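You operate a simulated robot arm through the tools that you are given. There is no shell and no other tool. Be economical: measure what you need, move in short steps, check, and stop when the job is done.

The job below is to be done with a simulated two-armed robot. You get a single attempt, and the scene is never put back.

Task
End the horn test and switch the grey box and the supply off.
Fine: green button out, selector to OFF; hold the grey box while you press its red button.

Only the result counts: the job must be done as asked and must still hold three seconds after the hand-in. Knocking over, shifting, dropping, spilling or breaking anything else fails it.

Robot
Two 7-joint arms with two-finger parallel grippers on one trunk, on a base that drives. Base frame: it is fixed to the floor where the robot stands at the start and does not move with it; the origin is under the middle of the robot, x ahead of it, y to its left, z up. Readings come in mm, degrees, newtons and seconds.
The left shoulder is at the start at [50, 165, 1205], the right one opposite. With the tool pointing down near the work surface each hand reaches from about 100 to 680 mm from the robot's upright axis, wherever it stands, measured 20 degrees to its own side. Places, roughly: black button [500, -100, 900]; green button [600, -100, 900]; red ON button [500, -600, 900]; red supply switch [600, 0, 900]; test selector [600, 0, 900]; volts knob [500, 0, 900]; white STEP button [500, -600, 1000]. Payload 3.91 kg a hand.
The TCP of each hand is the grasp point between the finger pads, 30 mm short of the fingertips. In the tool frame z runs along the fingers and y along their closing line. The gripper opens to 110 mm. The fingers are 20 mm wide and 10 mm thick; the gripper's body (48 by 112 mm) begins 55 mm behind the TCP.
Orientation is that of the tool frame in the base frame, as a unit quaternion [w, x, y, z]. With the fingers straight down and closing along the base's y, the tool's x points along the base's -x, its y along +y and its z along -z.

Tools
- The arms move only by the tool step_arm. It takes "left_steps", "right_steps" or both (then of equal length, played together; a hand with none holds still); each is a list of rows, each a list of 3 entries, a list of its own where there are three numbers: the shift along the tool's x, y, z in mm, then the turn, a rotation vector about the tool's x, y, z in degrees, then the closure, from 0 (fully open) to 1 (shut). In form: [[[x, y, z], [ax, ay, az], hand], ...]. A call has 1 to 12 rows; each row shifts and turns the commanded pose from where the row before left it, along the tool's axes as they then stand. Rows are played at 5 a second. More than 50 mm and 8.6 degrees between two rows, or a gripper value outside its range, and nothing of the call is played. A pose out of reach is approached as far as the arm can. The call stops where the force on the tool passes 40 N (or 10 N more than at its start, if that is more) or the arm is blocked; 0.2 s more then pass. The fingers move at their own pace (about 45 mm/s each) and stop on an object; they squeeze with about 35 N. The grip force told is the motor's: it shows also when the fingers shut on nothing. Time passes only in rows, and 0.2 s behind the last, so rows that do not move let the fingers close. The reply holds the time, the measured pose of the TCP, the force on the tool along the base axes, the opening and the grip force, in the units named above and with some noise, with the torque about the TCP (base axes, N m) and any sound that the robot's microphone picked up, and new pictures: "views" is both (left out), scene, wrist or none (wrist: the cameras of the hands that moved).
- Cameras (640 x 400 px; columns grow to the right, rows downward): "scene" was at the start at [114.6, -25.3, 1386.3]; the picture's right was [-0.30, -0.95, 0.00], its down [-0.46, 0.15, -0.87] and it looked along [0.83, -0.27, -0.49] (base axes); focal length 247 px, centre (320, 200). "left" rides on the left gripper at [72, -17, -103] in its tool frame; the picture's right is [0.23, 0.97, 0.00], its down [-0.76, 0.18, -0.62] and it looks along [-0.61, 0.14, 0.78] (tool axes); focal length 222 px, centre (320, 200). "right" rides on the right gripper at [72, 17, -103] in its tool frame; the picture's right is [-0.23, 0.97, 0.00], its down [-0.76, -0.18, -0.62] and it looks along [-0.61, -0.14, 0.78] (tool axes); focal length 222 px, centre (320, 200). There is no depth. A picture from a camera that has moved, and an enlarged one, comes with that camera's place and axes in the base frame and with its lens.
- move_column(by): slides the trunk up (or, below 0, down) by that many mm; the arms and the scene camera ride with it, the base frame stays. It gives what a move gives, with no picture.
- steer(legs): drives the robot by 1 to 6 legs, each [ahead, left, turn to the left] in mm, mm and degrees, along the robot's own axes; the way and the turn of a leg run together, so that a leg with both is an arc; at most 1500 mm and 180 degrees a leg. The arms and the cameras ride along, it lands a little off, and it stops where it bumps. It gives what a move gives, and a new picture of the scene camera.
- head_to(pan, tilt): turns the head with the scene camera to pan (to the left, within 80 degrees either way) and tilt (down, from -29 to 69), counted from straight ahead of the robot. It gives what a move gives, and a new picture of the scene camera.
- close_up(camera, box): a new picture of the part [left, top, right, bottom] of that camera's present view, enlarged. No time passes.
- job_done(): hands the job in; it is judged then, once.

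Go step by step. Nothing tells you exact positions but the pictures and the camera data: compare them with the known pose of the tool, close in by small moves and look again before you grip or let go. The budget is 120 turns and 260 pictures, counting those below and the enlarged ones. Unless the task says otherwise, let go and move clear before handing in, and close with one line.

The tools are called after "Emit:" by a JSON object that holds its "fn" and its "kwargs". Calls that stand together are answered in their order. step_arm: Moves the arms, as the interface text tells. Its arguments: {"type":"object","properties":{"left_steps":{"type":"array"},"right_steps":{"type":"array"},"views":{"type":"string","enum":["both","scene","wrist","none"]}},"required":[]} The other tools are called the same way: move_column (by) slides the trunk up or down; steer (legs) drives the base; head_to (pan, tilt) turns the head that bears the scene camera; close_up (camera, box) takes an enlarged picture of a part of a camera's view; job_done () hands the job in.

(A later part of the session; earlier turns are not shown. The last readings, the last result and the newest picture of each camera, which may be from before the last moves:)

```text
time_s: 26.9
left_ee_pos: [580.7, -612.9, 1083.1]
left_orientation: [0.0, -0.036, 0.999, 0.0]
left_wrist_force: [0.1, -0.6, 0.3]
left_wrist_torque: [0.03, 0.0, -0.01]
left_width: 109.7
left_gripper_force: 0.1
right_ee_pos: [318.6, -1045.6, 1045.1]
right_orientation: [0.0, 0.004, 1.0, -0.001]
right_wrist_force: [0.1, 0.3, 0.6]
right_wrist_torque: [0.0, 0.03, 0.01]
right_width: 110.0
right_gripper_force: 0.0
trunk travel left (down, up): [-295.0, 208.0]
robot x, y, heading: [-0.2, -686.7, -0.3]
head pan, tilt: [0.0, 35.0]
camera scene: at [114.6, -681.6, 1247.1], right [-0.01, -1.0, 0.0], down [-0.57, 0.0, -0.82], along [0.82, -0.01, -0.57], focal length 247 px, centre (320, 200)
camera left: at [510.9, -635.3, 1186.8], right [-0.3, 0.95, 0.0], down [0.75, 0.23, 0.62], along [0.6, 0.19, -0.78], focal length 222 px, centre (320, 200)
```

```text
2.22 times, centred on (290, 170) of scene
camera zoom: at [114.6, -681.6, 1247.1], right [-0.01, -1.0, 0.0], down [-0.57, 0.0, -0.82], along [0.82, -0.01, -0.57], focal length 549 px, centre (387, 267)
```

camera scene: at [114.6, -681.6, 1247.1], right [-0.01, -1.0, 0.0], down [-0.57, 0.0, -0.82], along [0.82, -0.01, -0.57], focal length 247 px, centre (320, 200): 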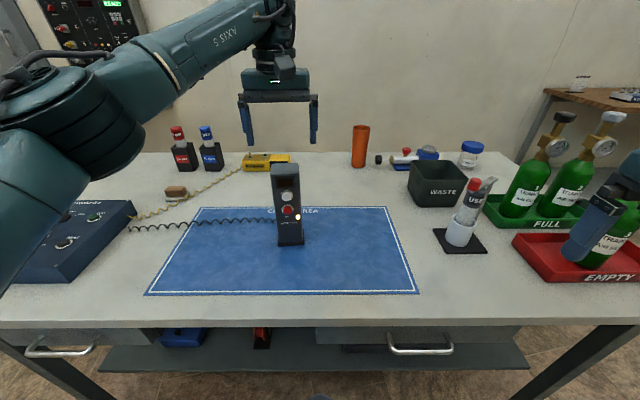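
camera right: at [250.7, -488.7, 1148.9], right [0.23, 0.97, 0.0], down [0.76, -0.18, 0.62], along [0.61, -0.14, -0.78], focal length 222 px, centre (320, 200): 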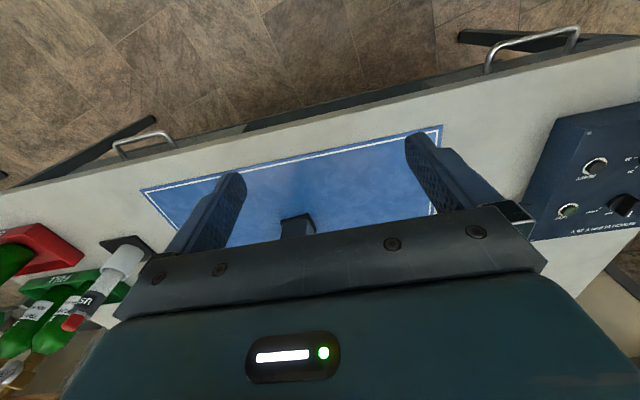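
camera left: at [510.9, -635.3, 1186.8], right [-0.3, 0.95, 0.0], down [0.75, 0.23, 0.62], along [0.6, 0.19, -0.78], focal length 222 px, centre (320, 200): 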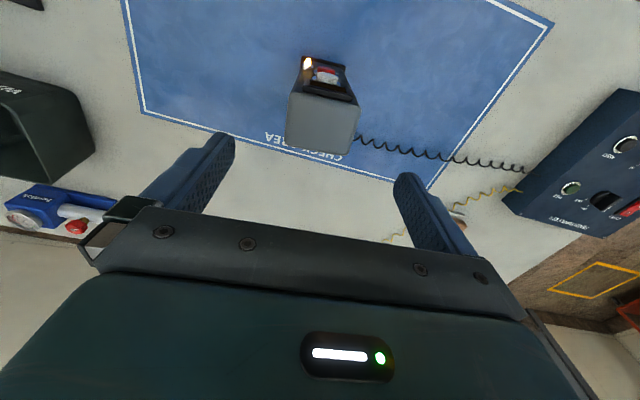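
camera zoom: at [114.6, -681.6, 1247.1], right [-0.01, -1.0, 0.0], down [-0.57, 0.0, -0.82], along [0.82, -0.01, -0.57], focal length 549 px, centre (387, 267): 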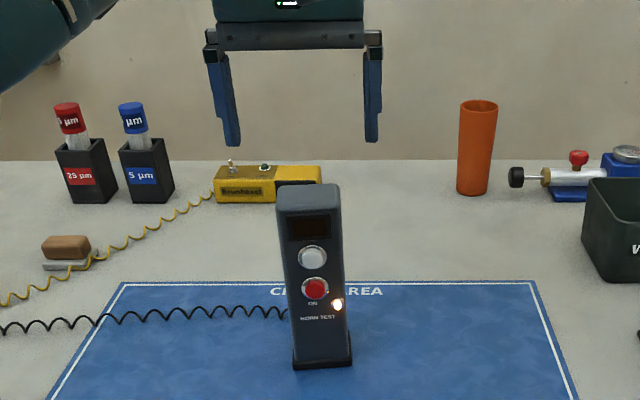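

Emit:
{"fn": "close_up", "kwargs": {"camera": "left", "box": [260, 40, 400, 170]}}

```text
3.08 times, centred on (330, 105) of left
camera zoom: at [510.9, -635.3, 1186.8], right [-0.3, 0.95, 0.0], down [0.75, 0.23, 0.62], along [0.6, 0.19, -0.78], focal length 684 px, centre (289, 492)
```

zoom: 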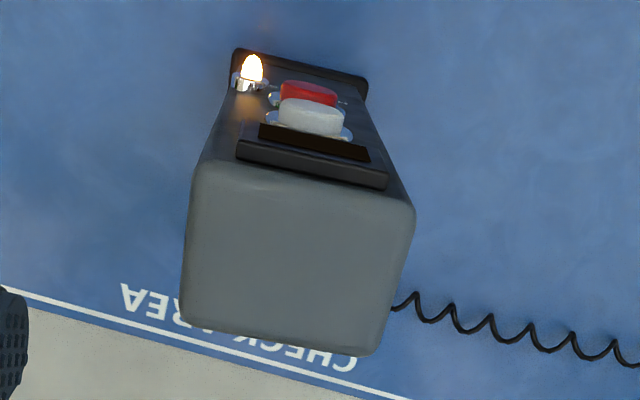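

The top centre comes out at (578,-613) with the box turned about 7°. I turn 3° more, descend around it and close gently.

Emit:
{"fn": "step_arm", "kwargs": {"left_steps": [[[0, 0, 20], [0, 0, -3], 0], [[0, 0, 20], [0, 0, 0], 0], [[0, 0, 20], [0, 0, 0], 0], [[0, 0, 20], [0, 0, 0], 0], [[0, 0, 20], [0, 0, 0], 0], [[0, 0, 0], [0, 0, 0], 0]]}}

Emit:
{"fn": "close_up", "kwargs": {"camera": "scene", "box": [220, 80, 360, 260]}}

```text
time_s: 28.3
left_ee_pos: [582.0, -611.7, 981.8]
left_orientation: [0.0, -0.063, 0.998, 0.0]
left_wrist_force: [0.5, -0.1, -0.2]
left_wrist_torque: [-0.01, 0.03, 0.0]
left_width: 109.8
left_gripper_force: 0.0
right_ee_pos: [317.3, -1045.7, 1045.6]
right_orientation: [0.0, 0.003, 1.0, -0.001]
right_wrist_force: [0.6, 1.2, -1.0]
right_wrist_torque: [0.01, 0.02, 0.0]
right_width: 109.9
right_gripper_force: 0.1
trunk travel left (down, up): [-295.0, 208.0]
robot x, y, heading: [-1.3, -680.6, -0.3]
head pan, tilt: [0.0, 35.0]
camera scene: at [114.4, -681.7, 1247.2], right [-0.01, -1.0, 0.0], down [-0.57, 0.0, -0.82], along [0.82, -0.01, -0.57], focal length 247 px, centre (320, 200)
camera left: at [511.9, -639.1, 1085.8], right [-0.35, 0.94, 0.0], down [0.73, 0.27, 0.62], along [0.58, 0.22, -0.78], focal length 222 px, centre (320, 200)
```

scene: 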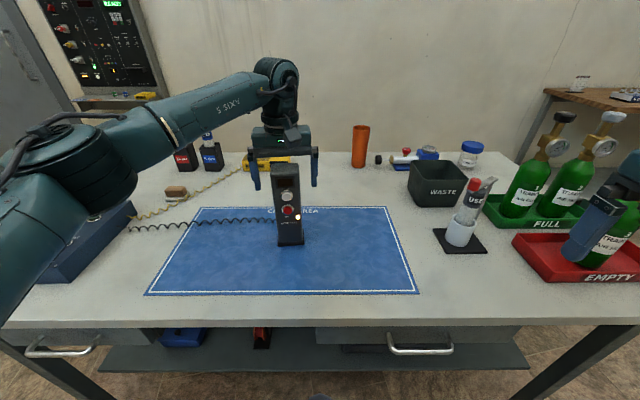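
left: 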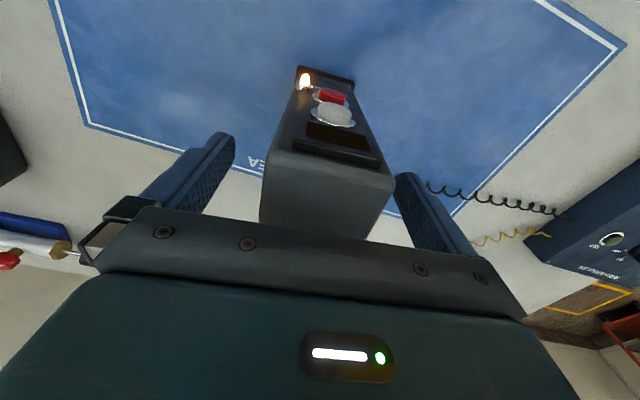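

```text
2.22 times, centred on (290, 170) of scene
camera zoom: at [114.4, -681.7, 1247.2], right [-0.01, -1.0, 0.0], down [-0.57, 0.0, -0.82], along [0.82, -0.01, -0.57], focal length 549 px, centre (387, 267)
```

zoom: 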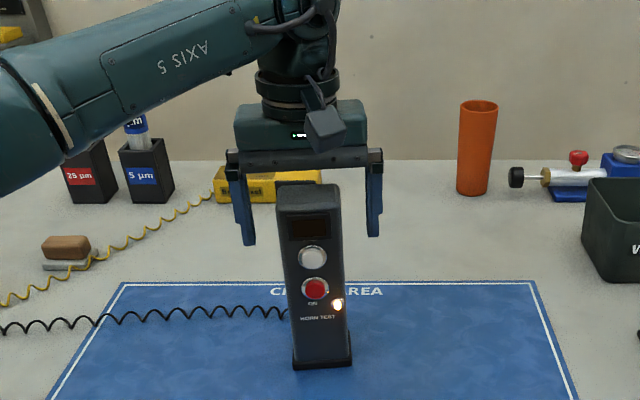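

Emit:
{"fn": "step_arm", "kwargs": {"left_steps": [[[0, 0, 0], [0, 0, 0], 0.3], [[0, 0, 0], [0, 0, 0], 0.4], [[0, 0, 0], [0, 0, 0], 0.45], [[0, 0, 0], [0, 0, 0], 0.5], [[0, 0, 0], [0, 0, 0], 0.55], [[0, 0, 0], [0, 0, 0], 0.6], [[0, 0, 0], [0, 0, 0], 0.7]]}}

Emit:
{"fn": "close_up", "kwargs": {"camera": "scene", "box": [220, 80, 360, 260]}}

```text
time_s: 29.9
left_ee_pos: [582.2, -612.7, 983.7]
left_orientation: [0.0, -0.063, 0.998, 0.0]
left_wrist_force: [0.9, 0.1, -0.1]
left_wrist_torque: [0.03, 0.02, -0.03]
left_width: 60.2
left_gripper_force: 35.3
right_ee_pos: [318.1, -1046.0, 1046.7]
right_orientation: [0.0, 0.003, 1.0, 0.0]
right_wrist_force: [0.6, -0.2, 1.0]
right_wrist_torque: [0.0, 0.0, -0.03]
right_width: 109.8
right_gripper_force: 0.1
trunk travel left (down, up): [-295.0, 208.0]
robot x, y, heading: [-0.9, -680.5, 0.0]
head pan, tilt: [0.0, 35.0]
camera scene: at [114.5, -681.7, 1247.2], right [-0.01, -1.0, 0.0], down [-0.57, 0.0, -0.82], along [0.82, -0.01, -0.57], focal length 247 px, centre (320, 200)
camera left: at [512.0, -639.1, 1086.1], right [-0.35, 0.94, 0.0], down [0.73, 0.27, 0.62], along [0.58, 0.22, -0.78], focal length 222 px, centre (320, 200)
```

scene: 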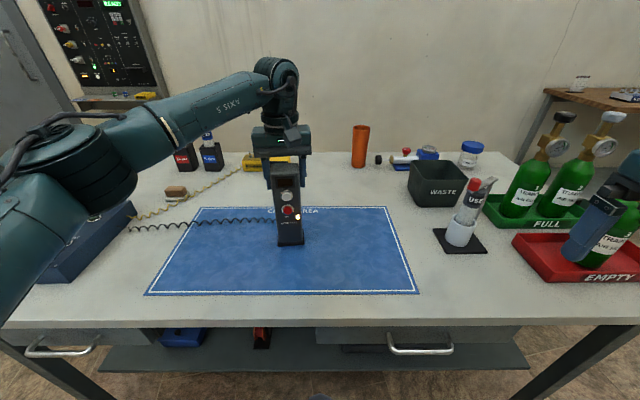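
left: 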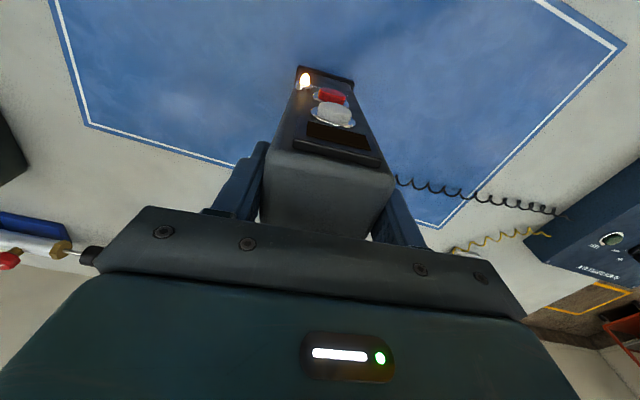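

```text
2.22 times, centred on (290, 170) of scene
camera zoom: at [114.5, -681.7, 1247.2], right [-0.01, -1.0, 0.0], down [-0.57, 0.0, -0.82], along [0.82, -0.01, -0.57], focal length 549 px, centre (387, 267)
```

zoom: 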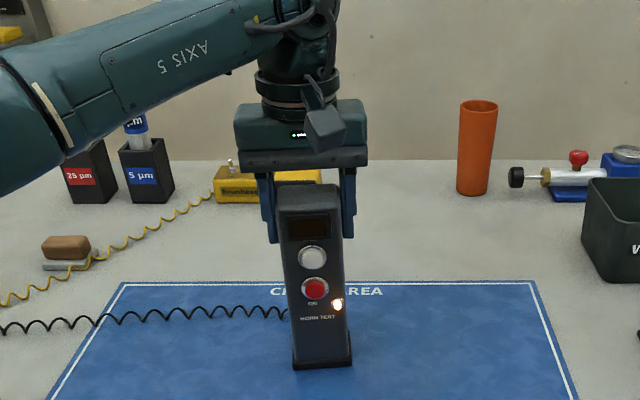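

The box is held, 60 mm between the fingers. Now the right hand: closed, it comes inward and pitches up to point forward.

Emit:
{"fn": "step_arm", "kwargs": {"right_steps": [[[-17, 41, 7], [0, 0, 0], 1], [[-17, 41, 7], [0, 0, 0], 1], [[-17, 41, 7], [0, 0, 0], 1], [[-17, 41, 7], [0, 0, 0], 1], [[-17, 41, 7], [0, 0, 0], 1], [[-17, 41, 7], [0, 0, 0], 1]], "views": "none"}}

Emit:
{"fn": "step_arm", "kwargs": {"right_steps": [[[0, 0, 0], [0, -8.4, 0], 1], [[0, 0, 0], [0, -8.4, 0], 1], [[0, 0, 0], [0, -8.4, 0], 1], [[0, 0, 0], [0, -8.4, 0], 1], [[0, 0, 0], [0, -8.4, 0], 1], [[0, 0, 0], [0, -8.4, 0], 1], [[0, 0, 0], [0, -8.4, 0], 1], [[0, 0, 0], [0, -8.4, 0], 1], [[0, 0, 0], [0, -8.4, 0], 1], [[0, 0, 0], [0, 0, 0], 1]]}}

```text
time_s: 31.3
left_ee_pos: [582.2, -611.4, 983.0]
left_orientation: [0.001, -0.063, 0.998, -0.001]
left_wrist_force: [0.7, 0.9, -1.1]
left_wrist_torque: [0.22, -0.1, -0.04]
left_width: 59.4
left_gripper_force: 35.0
right_ee_pos: [421.5, -802.7, 1003.5]
right_orientation: [0.0, 0.004, 1.0, -0.001]
right_wrist_force: [0.3, -0.2, -0.4]
right_wrist_torque: [0.04, -0.03, -0.01]
right_width: 0.1
right_gripper_force: 13.8
trunk travel left (down, up): [-295.0, 208.0]
robot x, y, heading: [-3.6, -681.7, -0.4]
head pan, tilt: [0.0, 35.0]
```

```text
time_s: 33.5
left_ee_pos: [581.5, -611.9, 982.5]
left_orientation: [0.0, -0.063, 0.998, -0.001]
left_wrist_force: [0.5, 1.0, 0.1]
left_wrist_torque: [0.19, 0.07, 0.0]
left_width: 59.9
left_gripper_force: 35.5
right_ee_pos: [427.3, -801.2, 1005.2]
right_orientation: [0.613, 0.002, 0.79, -0.002]
right_wrist_force: [0.2, 0.0, 0.5]
right_wrist_torque: [0.02, -0.01, 0.01]
right_width: 0.2
right_gripper_force: 35.1
right hand out of reach, approached as far as the arm can: row 9
trunk travel left (down, up): [-295.0, 208.0]
robot x, y, heading: [-5.3, -683.7, -0.3]
head pan, tilt: [0.0, 35.0]
camera scene: at [114.4, -681.7, 1247.2], right [-0.01, -1.0, 0.0], down [-0.57, 0.0, -0.82], along [0.82, -0.01, -0.57], focal length 247 px, centre (320, 200)
camera right: at [310.2, -783.1, 959.4], right [0.06, 0.97, 0.22], down [-0.42, -0.17, 0.89], along [0.91, -0.15, 0.39], focal length 222 px, centre (320, 200)
```

scene: 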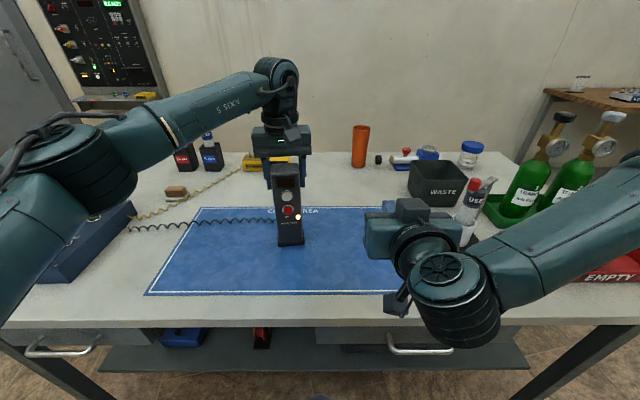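
right: 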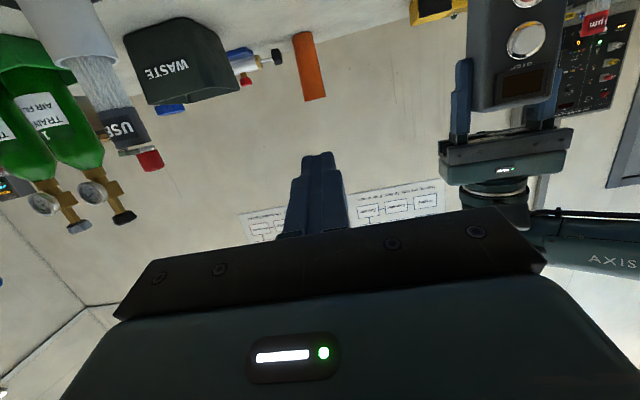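

The right hand points forward with about 14° down-tilt. I move it level with the red button, staying short of the box.

Emit:
{"fn": "step_arm", "kwargs": {"right_steps": [[[12.2, 37.2, 3], [0, 0, 0], 1], [[12.2, 37.2, 3], [0, 0, 0], 1], [[12.2, 37.2, 3], [0, 0, 0], 1], [[12.2, 37.2, 3], [0, 0, 0], 1], [[12.2, 37.2, 3], [0, 0, 0], 1], [[0, 0, 20], [0, 0, 0], 1], [[0, 0, 20], [0, 0, 0], 1], [[0, 0, 0], [0, 0, 0], 1]]}}

Emit:
{"fn": "close_up", "kwargs": {"camera": "right", "box": [240, 60, 400, 220]}}

Emit:
{"fn": "close_up", "kwargs": {"camera": "scene", "box": [240, 150, 340, 260]}}

Emit:
{"fn": "close_up", "kwargs": {"camera": "left", "box": [240, 20, 400, 180]}}

```text
time_s: 35.3
left_ee_pos: [581.3, -612.5, 982.7]
left_orientation: [0.0, -0.064, 0.998, 0.001]
left_wrist_force: [-1.2, -0.2, 0.3]
left_wrist_torque: [0.09, 0.12, 0.04]
left_width: 59.8
left_gripper_force: 35.2
right_ee_pos: [486.4, -795.9, 1004.1]
right_orientation: [0.612, 0.001, 0.791, -0.002]
right_wrist_force: [0.6, -0.6, 0.8]
right_wrist_torque: [0.0, 0.0, 0.0]
right_width: 0.0
right_gripper_force: 34.9
right hand out of reach, approached as far as the arm can: row 1, 2, 3, 4, 5
trunk travel left (down, up): [-295.0, 208.0]
robot x, y, heading: [-3.9, -684.3, -0.3]
head pan, tilt: [0.0, 35.0]
camera scene: at [114.4, -681.7, 1247.2], right [-0.01, -1.0, 0.0], down [-0.57, 0.0, -0.82], along [0.82, -0.01, -0.57], focal length 247 px, centre (320, 200)
camera right: at [368.7, -777.8, 959.6], right [0.06, 0.97, 0.22], down [-0.41, -0.18, 0.89], along [0.91, -0.14, 0.39], focal length 222 px, centre (320, 200)
```

scene: 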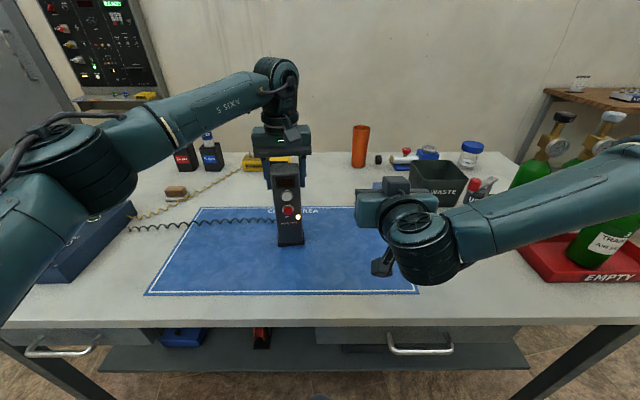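
right: 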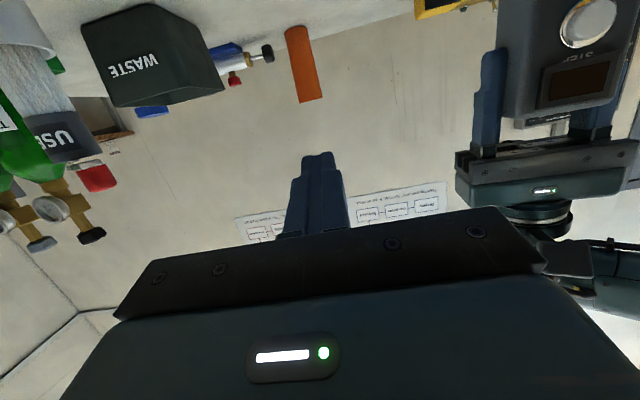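

```text
2.50 times, centred on (320, 140) of right
camera zoom: at [368.7, -777.8, 959.6], right [0.06, 0.97, 0.22], down [-0.41, -0.18, 0.89], along [0.91, -0.14, 0.39], focal length 555 px, centre (320, 350)
```

zoom: 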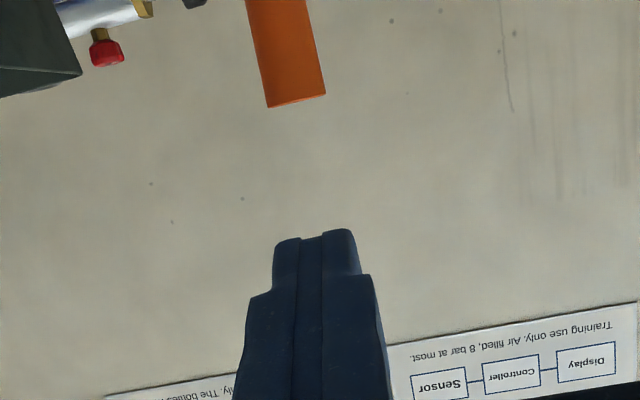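

```text
3.64 times, centred on (290, 205) of scene
camera zoom: at [114.4, -681.7, 1247.2], right [-0.01, -1.0, 0.0], down [-0.57, 0.0, -0.82], along [0.82, -0.01, -0.57], focal length 899 px, centre (429, 182)
```

zoom: 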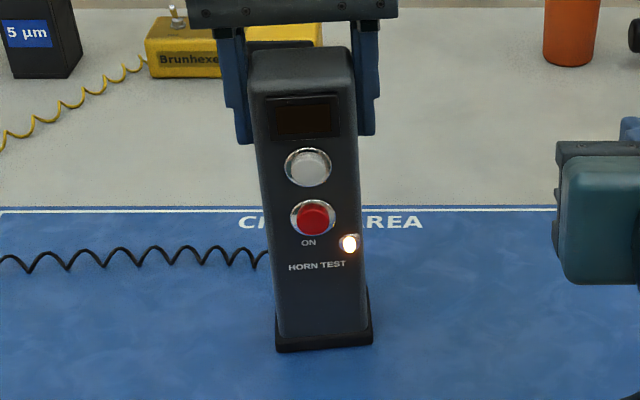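

```text
2.50 times, centred on (320, 100) of left
camera zoom: at [512.0, -639.0, 1086.1], right [-0.35, 0.94, 0.0], down [0.73, 0.27, 0.62], along [0.58, 0.22, -0.78], focal length 555 px, centre (320, 450)
```

zoom: 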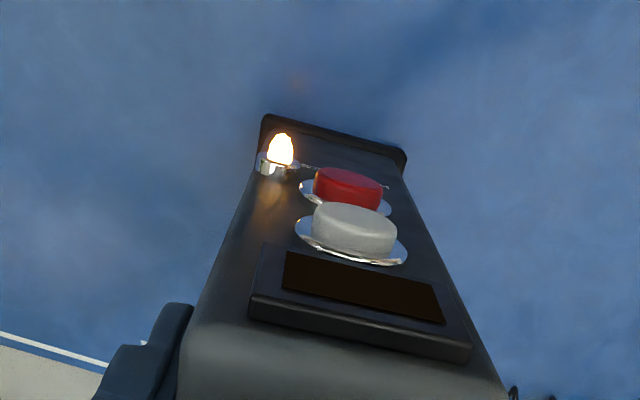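

Straight-forward pointing can't be carried inward that far. A steeper tilt (about 50° from vertical, tip leading) is easier and still clears STEP, so I reduce the pitch, lower a little and move inward.

Emit:
{"fn": "step_arm", "kwargs": {"right_steps": [[[0, 0, 0], [0, 8, 0], 1], [[0, 0, 0], [0, 8, 0], 1], [[0, 0, 0], [0, 8, 0], 1], [[25, 0, 3], [0, 0, 0], 1], [[25, 0, 3], [0, 0, 0], 1], [[0, 36, 0], [0, 0, 0], 1], [[0, 36, 0], [0, 0, 0], 1], [[0, 36, 0], [0, 0, 0], 1], [[0, 36, 0], [0, 0, 0], 1], [[0, 36, 0], [0, 0, 0], 1]]}}

```text
time_s: 37.5
left_ee_pos: [581.7, -611.3, 982.3]
left_orientation: [0.0, -0.063, 0.998, 0.0]
left_wrist_force: [0.1, 0.1, -0.3]
left_wrist_torque: [0.09, 0.05, -0.04]
left_width: 59.6
left_gripper_force: 35.1
right_ee_pos: [455.2, -773.8, 1001.2]
right_orientation: [0.434, 0.003, 0.901, -0.003]
right_wrist_force: [-0.6, -0.5, -0.2]
right_wrist_torque: [0.01, 0.0, 0.0]
right_width: 0.0
right_gripper_force: 34.9
right hand out of reach, approached as far as the arm can: row 6, 7, 8, 9, 10
trunk travel left (down, up): [-295.0, 208.0]
robot x, y, heading: [-4.3, -682.2, -0.2]
head pan, tilt: [0.0, 35.0]
camera scene: at [114.5, -681.7, 1247.1], right [-0.01, -1.0, 0.0], down [-0.57, 0.0, -0.82], along [0.82, -0.01, -0.57], focal length 247 px, centre (320, 200)
camera right: at [329.5, -756.7, 1006.9], right [0.15, 0.97, 0.18], down [-0.02, -0.18, 0.98], along [0.99, -0.15, -0.01], focal length 222 px, centre (320, 200)
```

scene: 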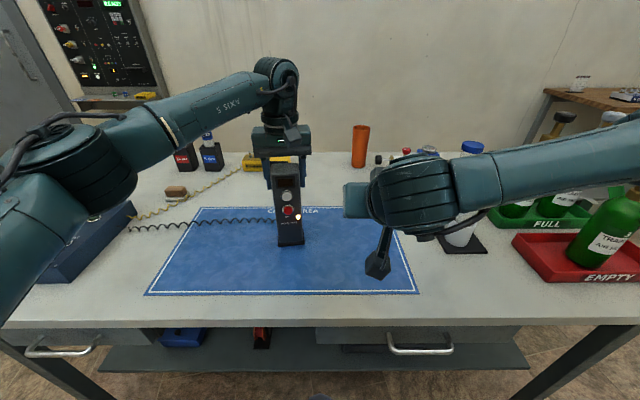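
right: 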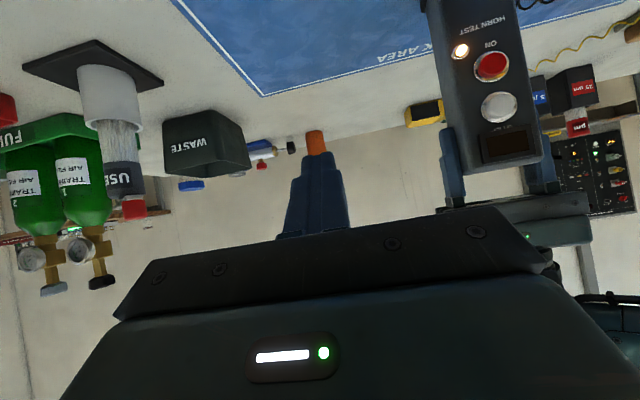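

The wrist limits inward motion; letting the hand point forward-left should help, and it still clears the lamp. I yaw about 34° left.

Emit:
{"fn": "step_arm", "kwargs": {"right_steps": [[[0, 0, 0], [-6.6, 0, -5.2], 1], [[0, 0, 0], [-6.6, 0, -5.2], 1], [[0, 0, 0], [-6.6, 0, -5.2], 1], [[0, 0, 0], [-6.6, 0, -5.2], 1], [[0, 0, 0], [0, 0, 0], 1]], "views": "none"}}

```text
time_s: 38.7
left_ee_pos: [582.3, -612.0, 982.7]
left_orientation: [0.0, -0.063, 0.998, 0.0]
left_wrist_force: [0.1, 0.0, -0.3]
left_wrist_torque: [0.11, 0.0, 0.0]
left_width: 59.5
left_gripper_force: 35.2
right_ee_pos: [454.5, -774.2, 1001.5]
right_orientation: [0.417, -0.258, 0.863, 0.125]
right_wrist_force: [0.2, 0.3, -1.1]
right_wrist_torque: [0.0, -0.01, -0.01]
right_width: 0.0
right_gripper_force: 35.4
trunk travel left (down, up): [-295.0, 208.0]
robot x, y, heading: [-4.7, -684.6, -0.5]
head pan, tilt: [0.0, 35.0]
```

Emit:
{"fn": "step_arm", "kwargs": {"right_steps": [[[-4.2, 21, 25.2], [0, 0, 0], 1], [[-4.2, 21, 25.2], [0, 0, 0], 1], [[-4.2, 21, 25.2], [0, 0, 0], 1], [[-4.2, 21, 25.2], [0, 0, 0], 1], [[0, 0, 0], [0, 0, 0], 1]]}}

```text
time_s: 39.9
left_ee_pos: [582.4, -613.2, 981.8]
left_orientation: [0.0, -0.063, 0.998, -0.001]
left_wrist_force: [0.6, 0.5, 0.3]
left_wrist_torque: [0.18, -0.03, -0.01]
left_width: 59.4
left_gripper_force: 34.6
right_ee_pos: [471.8, -704.3, 968.7]
right_orientation: [0.417, -0.257, 0.863, 0.125]
right_wrist_force: [0.9, -0.5, 0.7]
right_wrist_torque: [0.0, -0.02, 0.02]
right_width: 0.0
right_gripper_force: 34.9
right hand out of reach, approached as far as the arm can: row 3, 4
trunk travel left (down, up): [-295.0, 208.0]
robot x, y, heading: [0.5, -683.9, -0.3]
head pan, tilt: [0.0, 35.0]
camera scene: at [114.5, -681.7, 1247.1], right [-0.01, -1.0, 0.0], down [-0.57, 0.0, -0.82], along [0.82, -0.01, -0.57], focal length 247 px, centre (320, 200)
camera right: at [357.2, -758.6, 976.8], right [-0.42, 0.89, 0.18], down [0.09, -0.16, 0.98], along [0.91, 0.42, -0.01], focal length 222 px, centre (320, 200)
```

scene: 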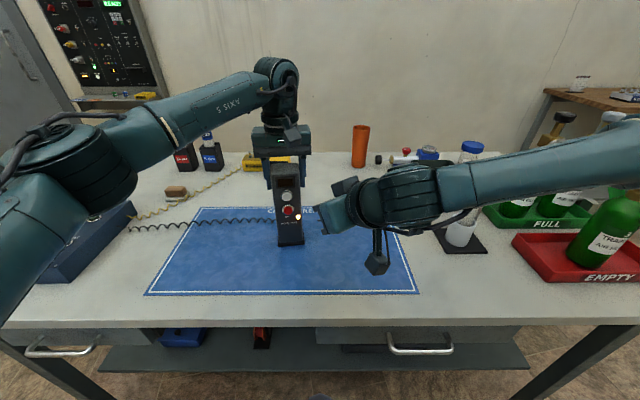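
right: 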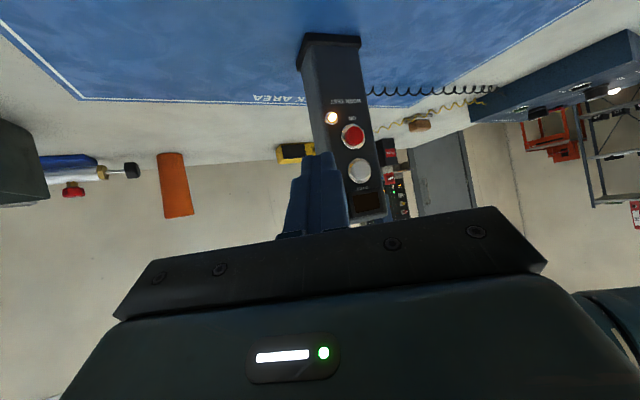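

Yaw helps but 80 mm are still missing. I release the box, lift the left hand clear, shift the robot 110 mm left, and regrip from there.

Emit:
{"fn": "step_arm", "kwargs": {"left_steps": [[[0, 0, 0], [0, 0, 0], 0.4], [[0, 0, 0], [0, 0, 0], 0.2], [[0, 0, 0], [0, 0, 0], 0], [[0, 0, 0], [0, 0, 0], 0], [[0, 0, -30], [0, 0, 0], 0], [[0, 0, -40], [0, 0, 0], 0], [[0, 0, -45], [0, 0, 0], 0]], "right_steps": [[[0, 0, -15], [0, 0, 0], 1], [[0, 0, -15], [0, 0, 0], 1], [[0, 0, -15], [0, 0, 0], 1], [[0, 0, -15], [0, 0, 0], 1], [[0, 0, 0], [0, 0, 0], 1], [[0, 0, 0], [0, 0, 0], 1], [[0, 0, 0], [0, 0, 0], 1]], "views": "scene"}}

```text
time_s: 41.5
left_ee_pos: [580.5, -613.7, 1099.3]
left_orientation: [0.001, -0.062, 0.998, 0.0]
left_wrist_force: [0.2, -0.2, -0.2]
left_wrist_torque: [-0.03, -0.02, 0.02]
left_width: 109.8
left_gripper_force: 0.1
right_ee_pos: [433.4, -731.1, 1006.5]
right_orientation: [0.417, -0.258, 0.863, 0.125]
right_wrist_force: [0.3, 0.1, -0.2]
right_wrist_torque: [-0.01, 0.02, 0.04]
right_width: 0.0
right_gripper_force: 35.5
trunk travel left (down, up): [-295.0, 208.0]
robot x, y, heading: [-2.3, -686.6, -0.5]
head pan, tilt: [0.0, 35.0]
camera scene: at [114.1, -682.1, 1247.2], right [-0.01, -1.0, 0.0], down [-0.57, 0.0, -0.82], along [0.82, -0.01, -0.57], focal length 247 px, centre (320, 200)
```

scene: 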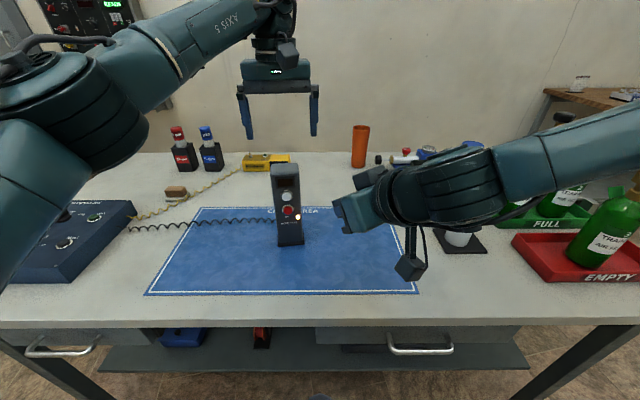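

Emit:
{"fn": "steer", "kwargs": {"legs": [[0, 115, 0]]}}

```text
time_s: 43.2
left_ee_pos: [581.6, -499.9, 1097.0]
left_orientation: [0.0, -0.061, 0.998, 0.0]
left_wrist_force: [1.4, 0.1, -0.4]
left_wrist_torque: [-0.02, 0.01, 0.01]
left_width: 109.6
left_gripper_force: 0.1
right_ee_pos: [433.5, -616.0, 1007.7]
right_orientation: [0.417, -0.257, 0.863, 0.124]
right_wrist_force: [-0.3, 0.2, -0.1]
right_wrist_torque: [-0.02, -0.01, 0.01]
right_width: 0.0
right_gripper_force: 34.8
trunk travel left (down, up): [-295.0, 208.0]
robot x, y, heading: [-0.8, -567.3, -0.3]
head pan, tilt: [0.0, 35.0]
camera scene: at [115.2, -567.0, 1247.2], right [-0.01, -1.0, 0.0], down [-0.57, 0.0, -0.82], along [0.82, -0.01, -0.57], focal length 247 px, centre (320, 200)
```

scene: 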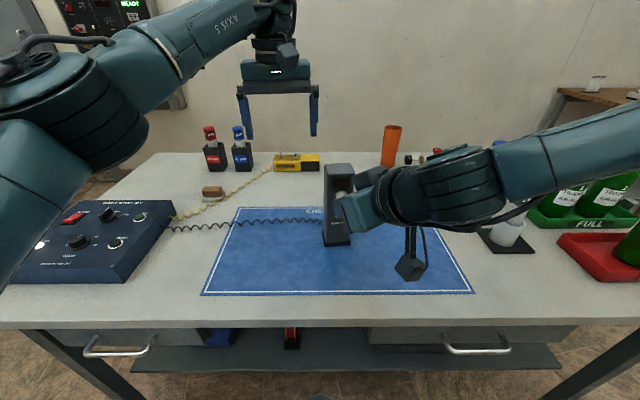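

Emit:
{"fn": "step_arm", "kwargs": {"left_steps": [[[4.6, -37.1, 0], [0, 0, 0], 0], [[4.6, -37.1, 0], [0, 0, 0], 0], [[4.6, -37.1, 0], [0, 0, 0], 0], [[0, 0, 0], [0, 0, 0], 0]]}}

Emit:
{"fn": "close_up", "kwargs": {"camera": "left", "box": [240, 40, 420, 200]}}

```text
time_s: 44.2
left_ee_pos: [562.4, -595.2, 1096.6]
left_orientation: [0.0, -0.062, 0.998, 0.0]
left_wrist_force: [-0.5, -0.9, -0.8]
left_wrist_torque: [-0.01, 0.02, 0.01]
left_width: 110.0
left_gripper_force: 0.0
left hand out of reach, approached as far as the arm can: row 2, 3
right_ee_pos: [433.8, -616.4, 1007.6]
right_orientation: [0.417, -0.257, 0.863, 0.125]
right_wrist_force: [-0.4, 0.3, -0.3]
right_wrist_torque: [-0.02, -0.01, 0.01]
right_width: 0.0
right_gripper_force: 34.8
trunk travel left (down, up): [-295.0, 208.0]
robot x, y, heading: [-1.0, -570.9, -0.5]
head pan, tilt: [0.0, 35.0]
camera scene: at [115.1, -567.4, 1247.2], right [-0.01, -1.0, 0.0], down [-0.57, 0.0, -0.82], along [0.82, -0.01, -0.57], focal length 247 px, centre (320, 200)
camera left: at [492.8, -622.1, 1199.5], right [-0.35, 0.94, 0.0], down [0.73, 0.27, 0.62], along [0.59, 0.22, -0.78], focal length 222 px, centre (320, 200)
```

scene: 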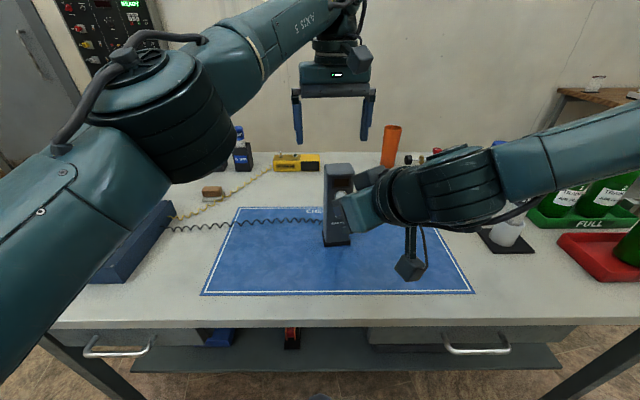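
left: 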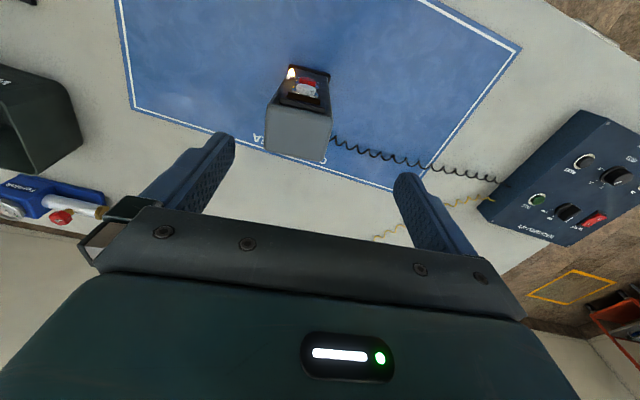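

```text
2.50 times, centred on (330, 120) of left
camera zoom: at [492.8, -622.1, 1199.5], right [-0.35, 0.94, 0.0], down [0.73, 0.27, 0.62], along [0.59, 0.22, -0.78], focal length 555 px, centre (295, 400)
```

zoom: 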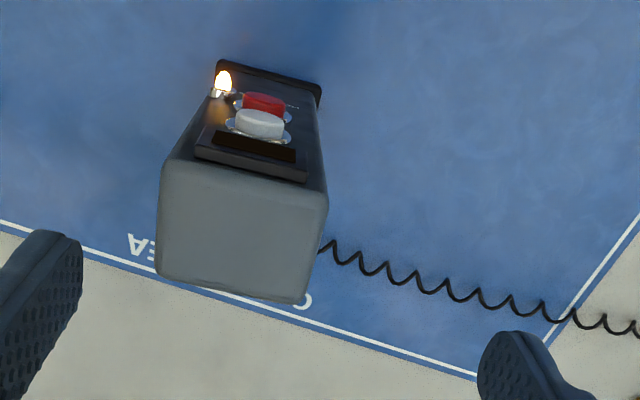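

At this height the left arm runs out of reach, because its wrist sits far above the shoulder. I raise the trunk 90 mm so that it will work at shoulder level.

Emit:
{"fn": "move_column", "kwargs": {"by": 90}}

Emit:
{"fn": "step_arm", "kwargs": {"left_steps": [[[0, 0, 35], [0, 0, 0], 0], [[0, 0, 35], [0, 0, 0], 0], [[-17, -19, 0], [0, 0, 0], 0], [[0, 0, 0], [0, 0, 0], 0]]}}

```text
time_s: 45.5
left_ee_pos: [562.2, -595.4, 1187.3]
left_orientation: [0.0, -0.063, 0.998, -0.001]
left_wrist_force: [-0.3, 0.3, 0.4]
left_wrist_torque: [0.01, -0.02, -0.02]
left_width: 109.8
left_gripper_force: 0.0
right_ee_pos: [433.6, -617.0, 1098.4]
right_orientation: [0.417, -0.257, 0.863, 0.125]
right_wrist_force: [0.3, 0.3, 0.2]
right_wrist_torque: [-0.02, 0.05, 0.01]
right_width: 0.0
right_gripper_force: 34.7
trunk travel left (down, up): [-385.0, 118.0]
robot x, y, heading: [-0.1, -568.6, -0.4]
head pan, tilt: [0.0, 35.0]
```

```text
time_s: 46.5
left_ee_pos: [580.9, -612.1, 1114.3]
left_orientation: [0.0, -0.062, 0.998, -0.001]
left_wrist_force: [0.2, 0.8, 0.7]
left_wrist_torque: [-0.06, 0.02, 0.03]
left_width: 110.1
left_gripper_force: 0.1
right_ee_pos: [434.0, -614.3, 1096.6]
right_orientation: [0.416, -0.257, 0.863, 0.123]
right_wrist_force: [0.3, -0.1, 0.7]
right_wrist_torque: [-0.01, -0.01, -0.02]
right_width: 0.0
right_gripper_force: 35.5
trunk travel left (down, up): [-385.0, 118.0]
robot x, y, heading: [-2.8, -572.2, -0.2]
head pan, tilt: [0.0, 35.0]
camera scene: at [115.7, -565.6, 1337.1], right [-0.01, -1.0, 0.0], down [-0.57, 0.0, -0.82], along [0.82, -0.01, -0.57], focal length 247 px, centre (320, 200)
camera left: at [511.0, -637.5, 1217.2], right [-0.35, 0.94, 0.0], down [0.73, 0.27, 0.62], along [0.59, 0.21, -0.78], focal length 222 px, centre (320, 200)
```

scene: 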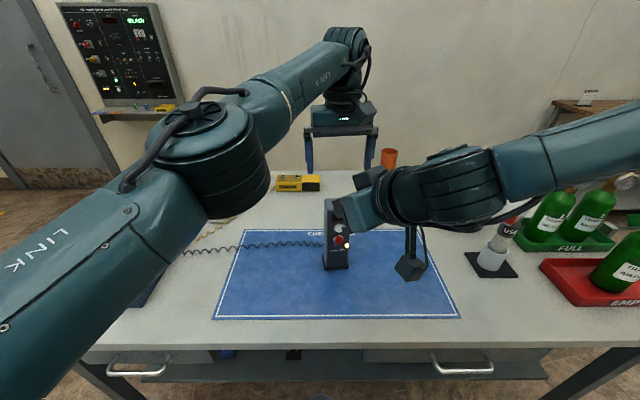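
left: 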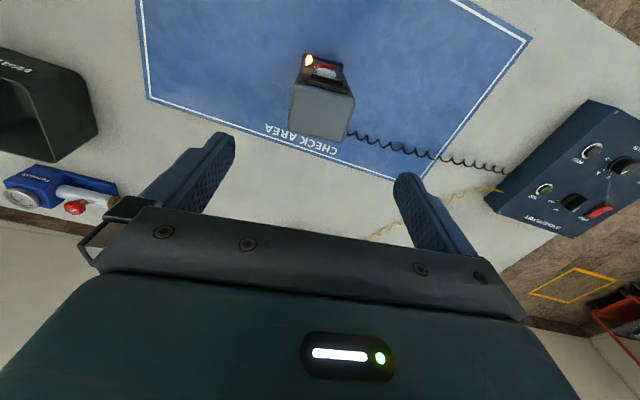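

Left is above the box. Before lowering it, I bring the right hand down in front of the box, well back from it.

Emit:
{"fn": "step_arm", "kwargs": {"right_steps": [[[28.5, -5.2, 18.3], [0, 0, 0], 1], [[28.5, -5.2, 18.3], [0, 0, 0], 1], [[28.5, -5.2, 18.3], [0, 0, 0], 1], [[28.5, -5.2, 18.3], [0, 0, 0], 1], [[0, 0, 0], [0, 0, 0], 1]]}}

Emit:
{"fn": "close_up", "kwargs": {"camera": "scene", "box": [280, 90, 440, 280]}}

```text
time_s: 47.6
left_ee_pos: [578.9, -612.4, 1114.3]
left_orientation: [-0.001, -0.062, 0.998, 0.0]
left_wrist_force: [-0.3, 0.3, -0.3]
left_wrist_torque: [0.0, -0.01, -0.01]
left_width: 110.0
left_gripper_force: 0.1
right_ee_pos: [434.4, -641.1, 961.5]
right_orientation: [0.415, -0.257, 0.864, 0.124]
right_wrist_force: [0.0, 0.1, -0.4]
right_wrist_torque: [-0.03, 0.01, 0.02]
right_width: 0.0
right_gripper_force: 34.9
trunk travel left (down, up): [-385.0, 118.0]
robot x, y, heading: [-1.3, -568.9, -0.7]
head pan, tilt: [0.0, 35.0]
camera scene: at [115.1, -566.9, 1337.2], right [-0.01, -1.0, 0.0], down [-0.57, 0.0, -0.82], along [0.82, -0.01, -0.57], focal length 247 px, centre (320, 200)
camera right: at [319.9, -695.8, 969.3], right [-0.41, 0.89, 0.18], down [0.09, -0.15, 0.98], along [0.91, 0.42, -0.01], focal length 222 px, centre (320, 200)
```

scene: 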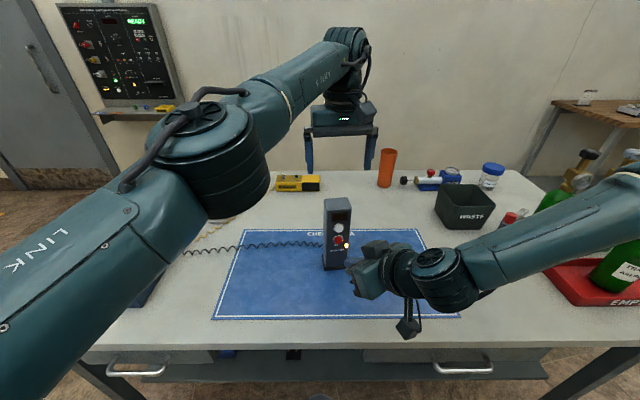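
right: 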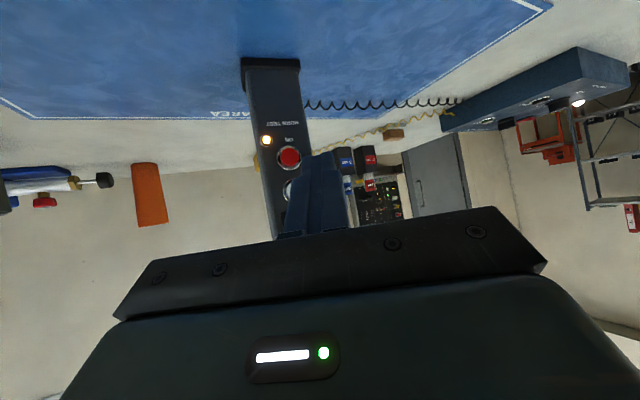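

```text
2.11 times, centred on (360, 185) of scene
camera zoom: at [115.1, -566.9, 1337.2], right [-0.01, -1.0, 0.0], down [-0.57, 0.0, -0.82], along [0.82, -0.01, -0.57], focal length 520 px, centre (236, 232)
```

zoom: 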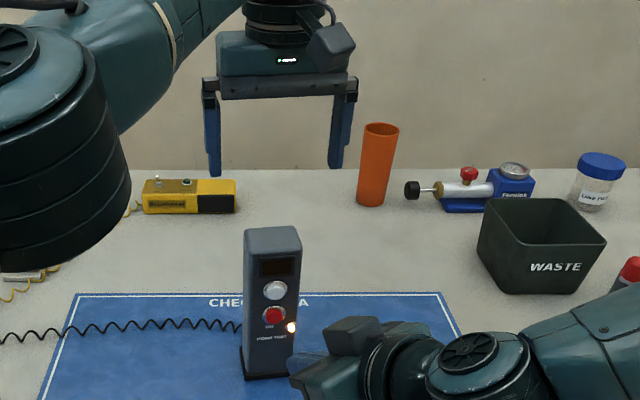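

Emit:
{"fn": "step_arm", "kwargs": {"left_steps": [[[-2, 0, 26], [0, 0, 0], 0], [[0, 0, 26], [0, 0, 0], 0], [[0, 0, 26], [0, 0, 0], 0], [[0, 0, 26], [0, 0, 0], 0], [[0, 0, 26], [0, 0, 0], 0], [[0, 0, 0], [0, 0, 0], 0]]}}

Emit:
{"fn": "close_up", "kwargs": {"camera": "scene", "box": [280, 90, 440, 280]}}

```text
time_s: 49.0
left_ee_pos: [583.6, -612.0, 985.2]
left_orientation: [-0.001, -0.062, 0.998, 0.0]
left_wrist_force: [0.7, -0.1, 0.3]
left_wrist_torque: [0.0, -0.02, -0.01]
left_width: 109.7
left_gripper_force: 0.1
right_ee_pos: [433.4, -642.0, 961.9]
right_orientation: [0.415, -0.257, 0.864, 0.124]
right_wrist_force: [0.1, -0.7, 0.3]
right_wrist_torque: [0.01, -0.02, -0.02]
right_width: 0.0
right_gripper_force: 34.5
trunk travel left (down, up): [-385.0, 118.0]
robot x, y, heading: [1.5, -570.4, -0.4]
head pan, tilt: [0.0, 35.0]
camera scene: at [115.2, -567.3, 1337.2], right [-0.01, -1.0, 0.0], down [-0.57, 0.0, -0.82], along [0.82, -0.01, -0.57], focal length 247 px, centre (320, 200)
camera left: at [514.4, -637.7, 1088.4], right [-0.35, 0.94, 0.0], down [0.73, 0.27, 0.62], along [0.58, 0.22, -0.78], focal length 222 px, centre (320, 200)
```

scene: 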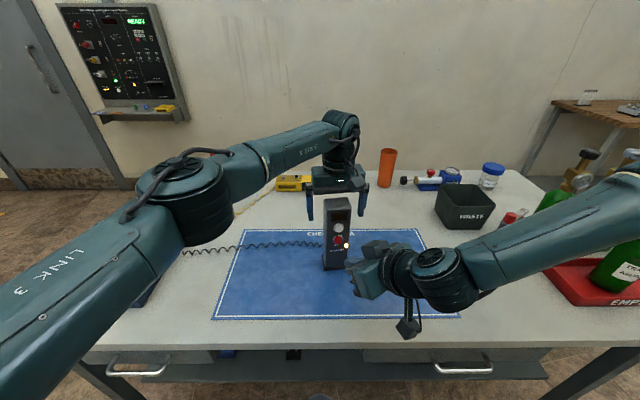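
left: 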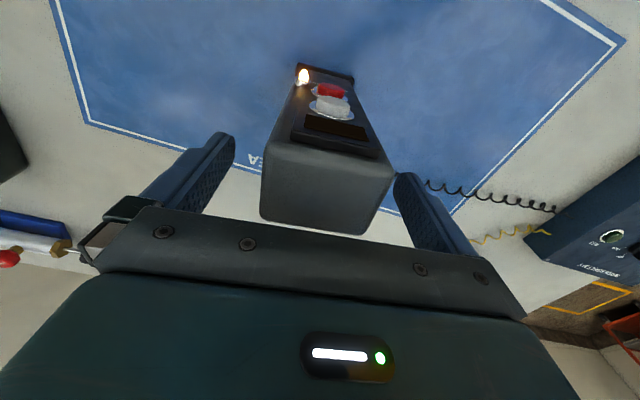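

```text
2.11 times, centred on (360, 185) of scene
camera zoom: at [115.2, -567.3, 1337.2], right [-0.01, -1.0, 0.0], down [-0.57, 0.0, -0.82], along [0.82, -0.01, -0.57], focal length 520 px, centre (236, 232)
```

zoom: 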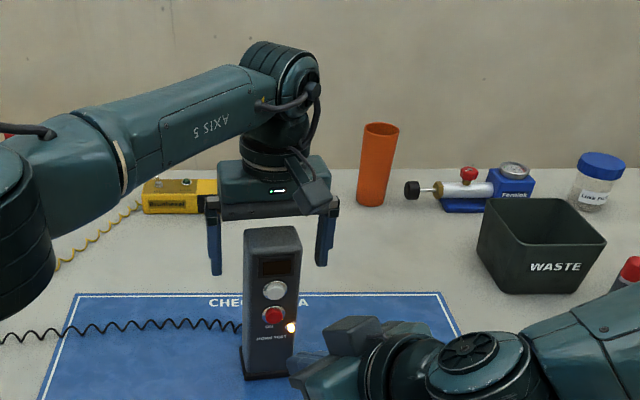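

The left hand straddles the box; I close it.

Emit:
{"fn": "step_arm", "kwargs": {"left_steps": [[[0, 0, 2], [0, 0, 0], 0.3], [[0, 0, 0], [0, 0, 0], 0.4], [[0, 0, 0], [0, 0, 0], 0.45], [[0, 0, 0], [0, 0, 0], 0.5], [[0, 0, 0], [0, 0, 0], 0.55], [[0, 0, 0], [0, 0, 0], 0.6], [[0, 0, 0], [0, 0, 0], 0.7]], "views": "wrist"}}

Emit:
{"fn": "close_up", "kwargs": {"camera": "right", "box": [220, 40, 380, 220]}}

```text
time_s: 50.6
left_ee_pos: [584.3, -611.0, 984.4]
left_orientation: [0.0, -0.061, 0.998, 0.0]
left_wrist_force: [0.5, -1.1, -0.2]
left_wrist_torque: [-0.1, -0.1, -0.04]
left_width: 59.8
left_gripper_force: 34.8
right_ee_pos: [434.6, -641.3, 962.8]
right_orientation: [0.415, -0.257, 0.864, 0.123]
right_wrist_force: [0.0, -0.5, 0.0]
right_wrist_torque: [0.02, 0.0, -0.01]
right_width: 0.0
right_gripper_force: 34.6
trunk travel left (down, up): [-385.0, 118.0]
robot x, y, heading: [-1.0, -571.0, -0.3]
head pan, tilt: [0.0, 35.0]
camera left: at [514.6, -637.9, 1087.2], right [-0.35, 0.94, 0.0], down [0.73, 0.27, 0.62], along [0.58, 0.22, -0.78], focal length 222 px, centre (320, 200)
```

left: 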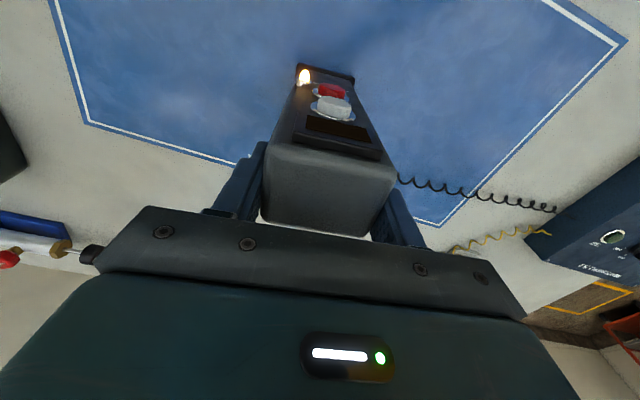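

```text
2.22 times, centred on (300, 130) of right
camera zoom: at [319.9, -696.0, 969.4], right [-0.41, 0.89, 0.18], down [0.09, -0.15, 0.98], along [0.91, 0.42, -0.01], focal length 494 px, centre (364, 356)
```

zoom: 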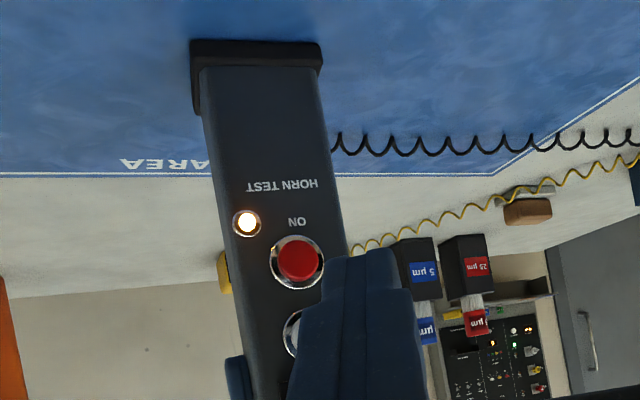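

Held again at 60 mm. I try to reduce the right hand's yaw to about 16° for a squarer press.

Emit:
{"fn": "step_arm", "kwargs": {"right_steps": [[[0, 0, 0], [6.6, 0, 5.2], 1], [[0, 0, 0], [6.6, 0, 5.2], 1], [[0, 0, 0], [0, 0, 0], 1]], "views": "wrist"}}

```text
time_s: 51.5
left_ee_pos: [585.1, -611.6, 984.8]
left_orientation: [0.0, -0.062, 0.998, 0.001]
left_wrist_force: [-0.3, 0.1, 0.4]
left_wrist_torque: [0.03, -0.05, 0.0]
left_width: 59.6
left_gripper_force: 35.3
right_ee_pos: [432.9, -664.7, 976.9]
right_orientation: [0.43, -0.128, 0.891, 0.063]
right_wrist_force: [0.6, 0.4, 0.0]
right_wrist_torque: [0.0, -0.01, -0.01]
right_width: 0.1
right_gripper_force: 35.0
right hand out of reach, approached as far as the arm can: row 1, 2
trunk travel left (down, up): [-385.0, 118.0]
robot x, y, heading: [2.0, -565.9, -0.5]
head pan, tilt: [0.0, 35.0]
camera right: at [309.1, -683.1, 983.7], right [-0.14, 0.97, 0.18], down [0.04, -0.18, 0.98], along [0.99, 0.14, -0.01], focal length 222 px, centre (320, 200)
```

right: 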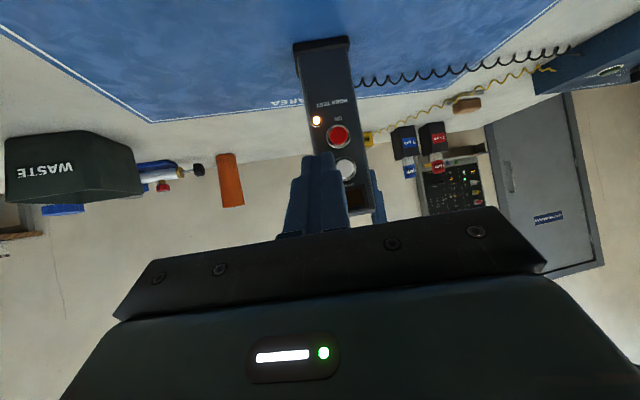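

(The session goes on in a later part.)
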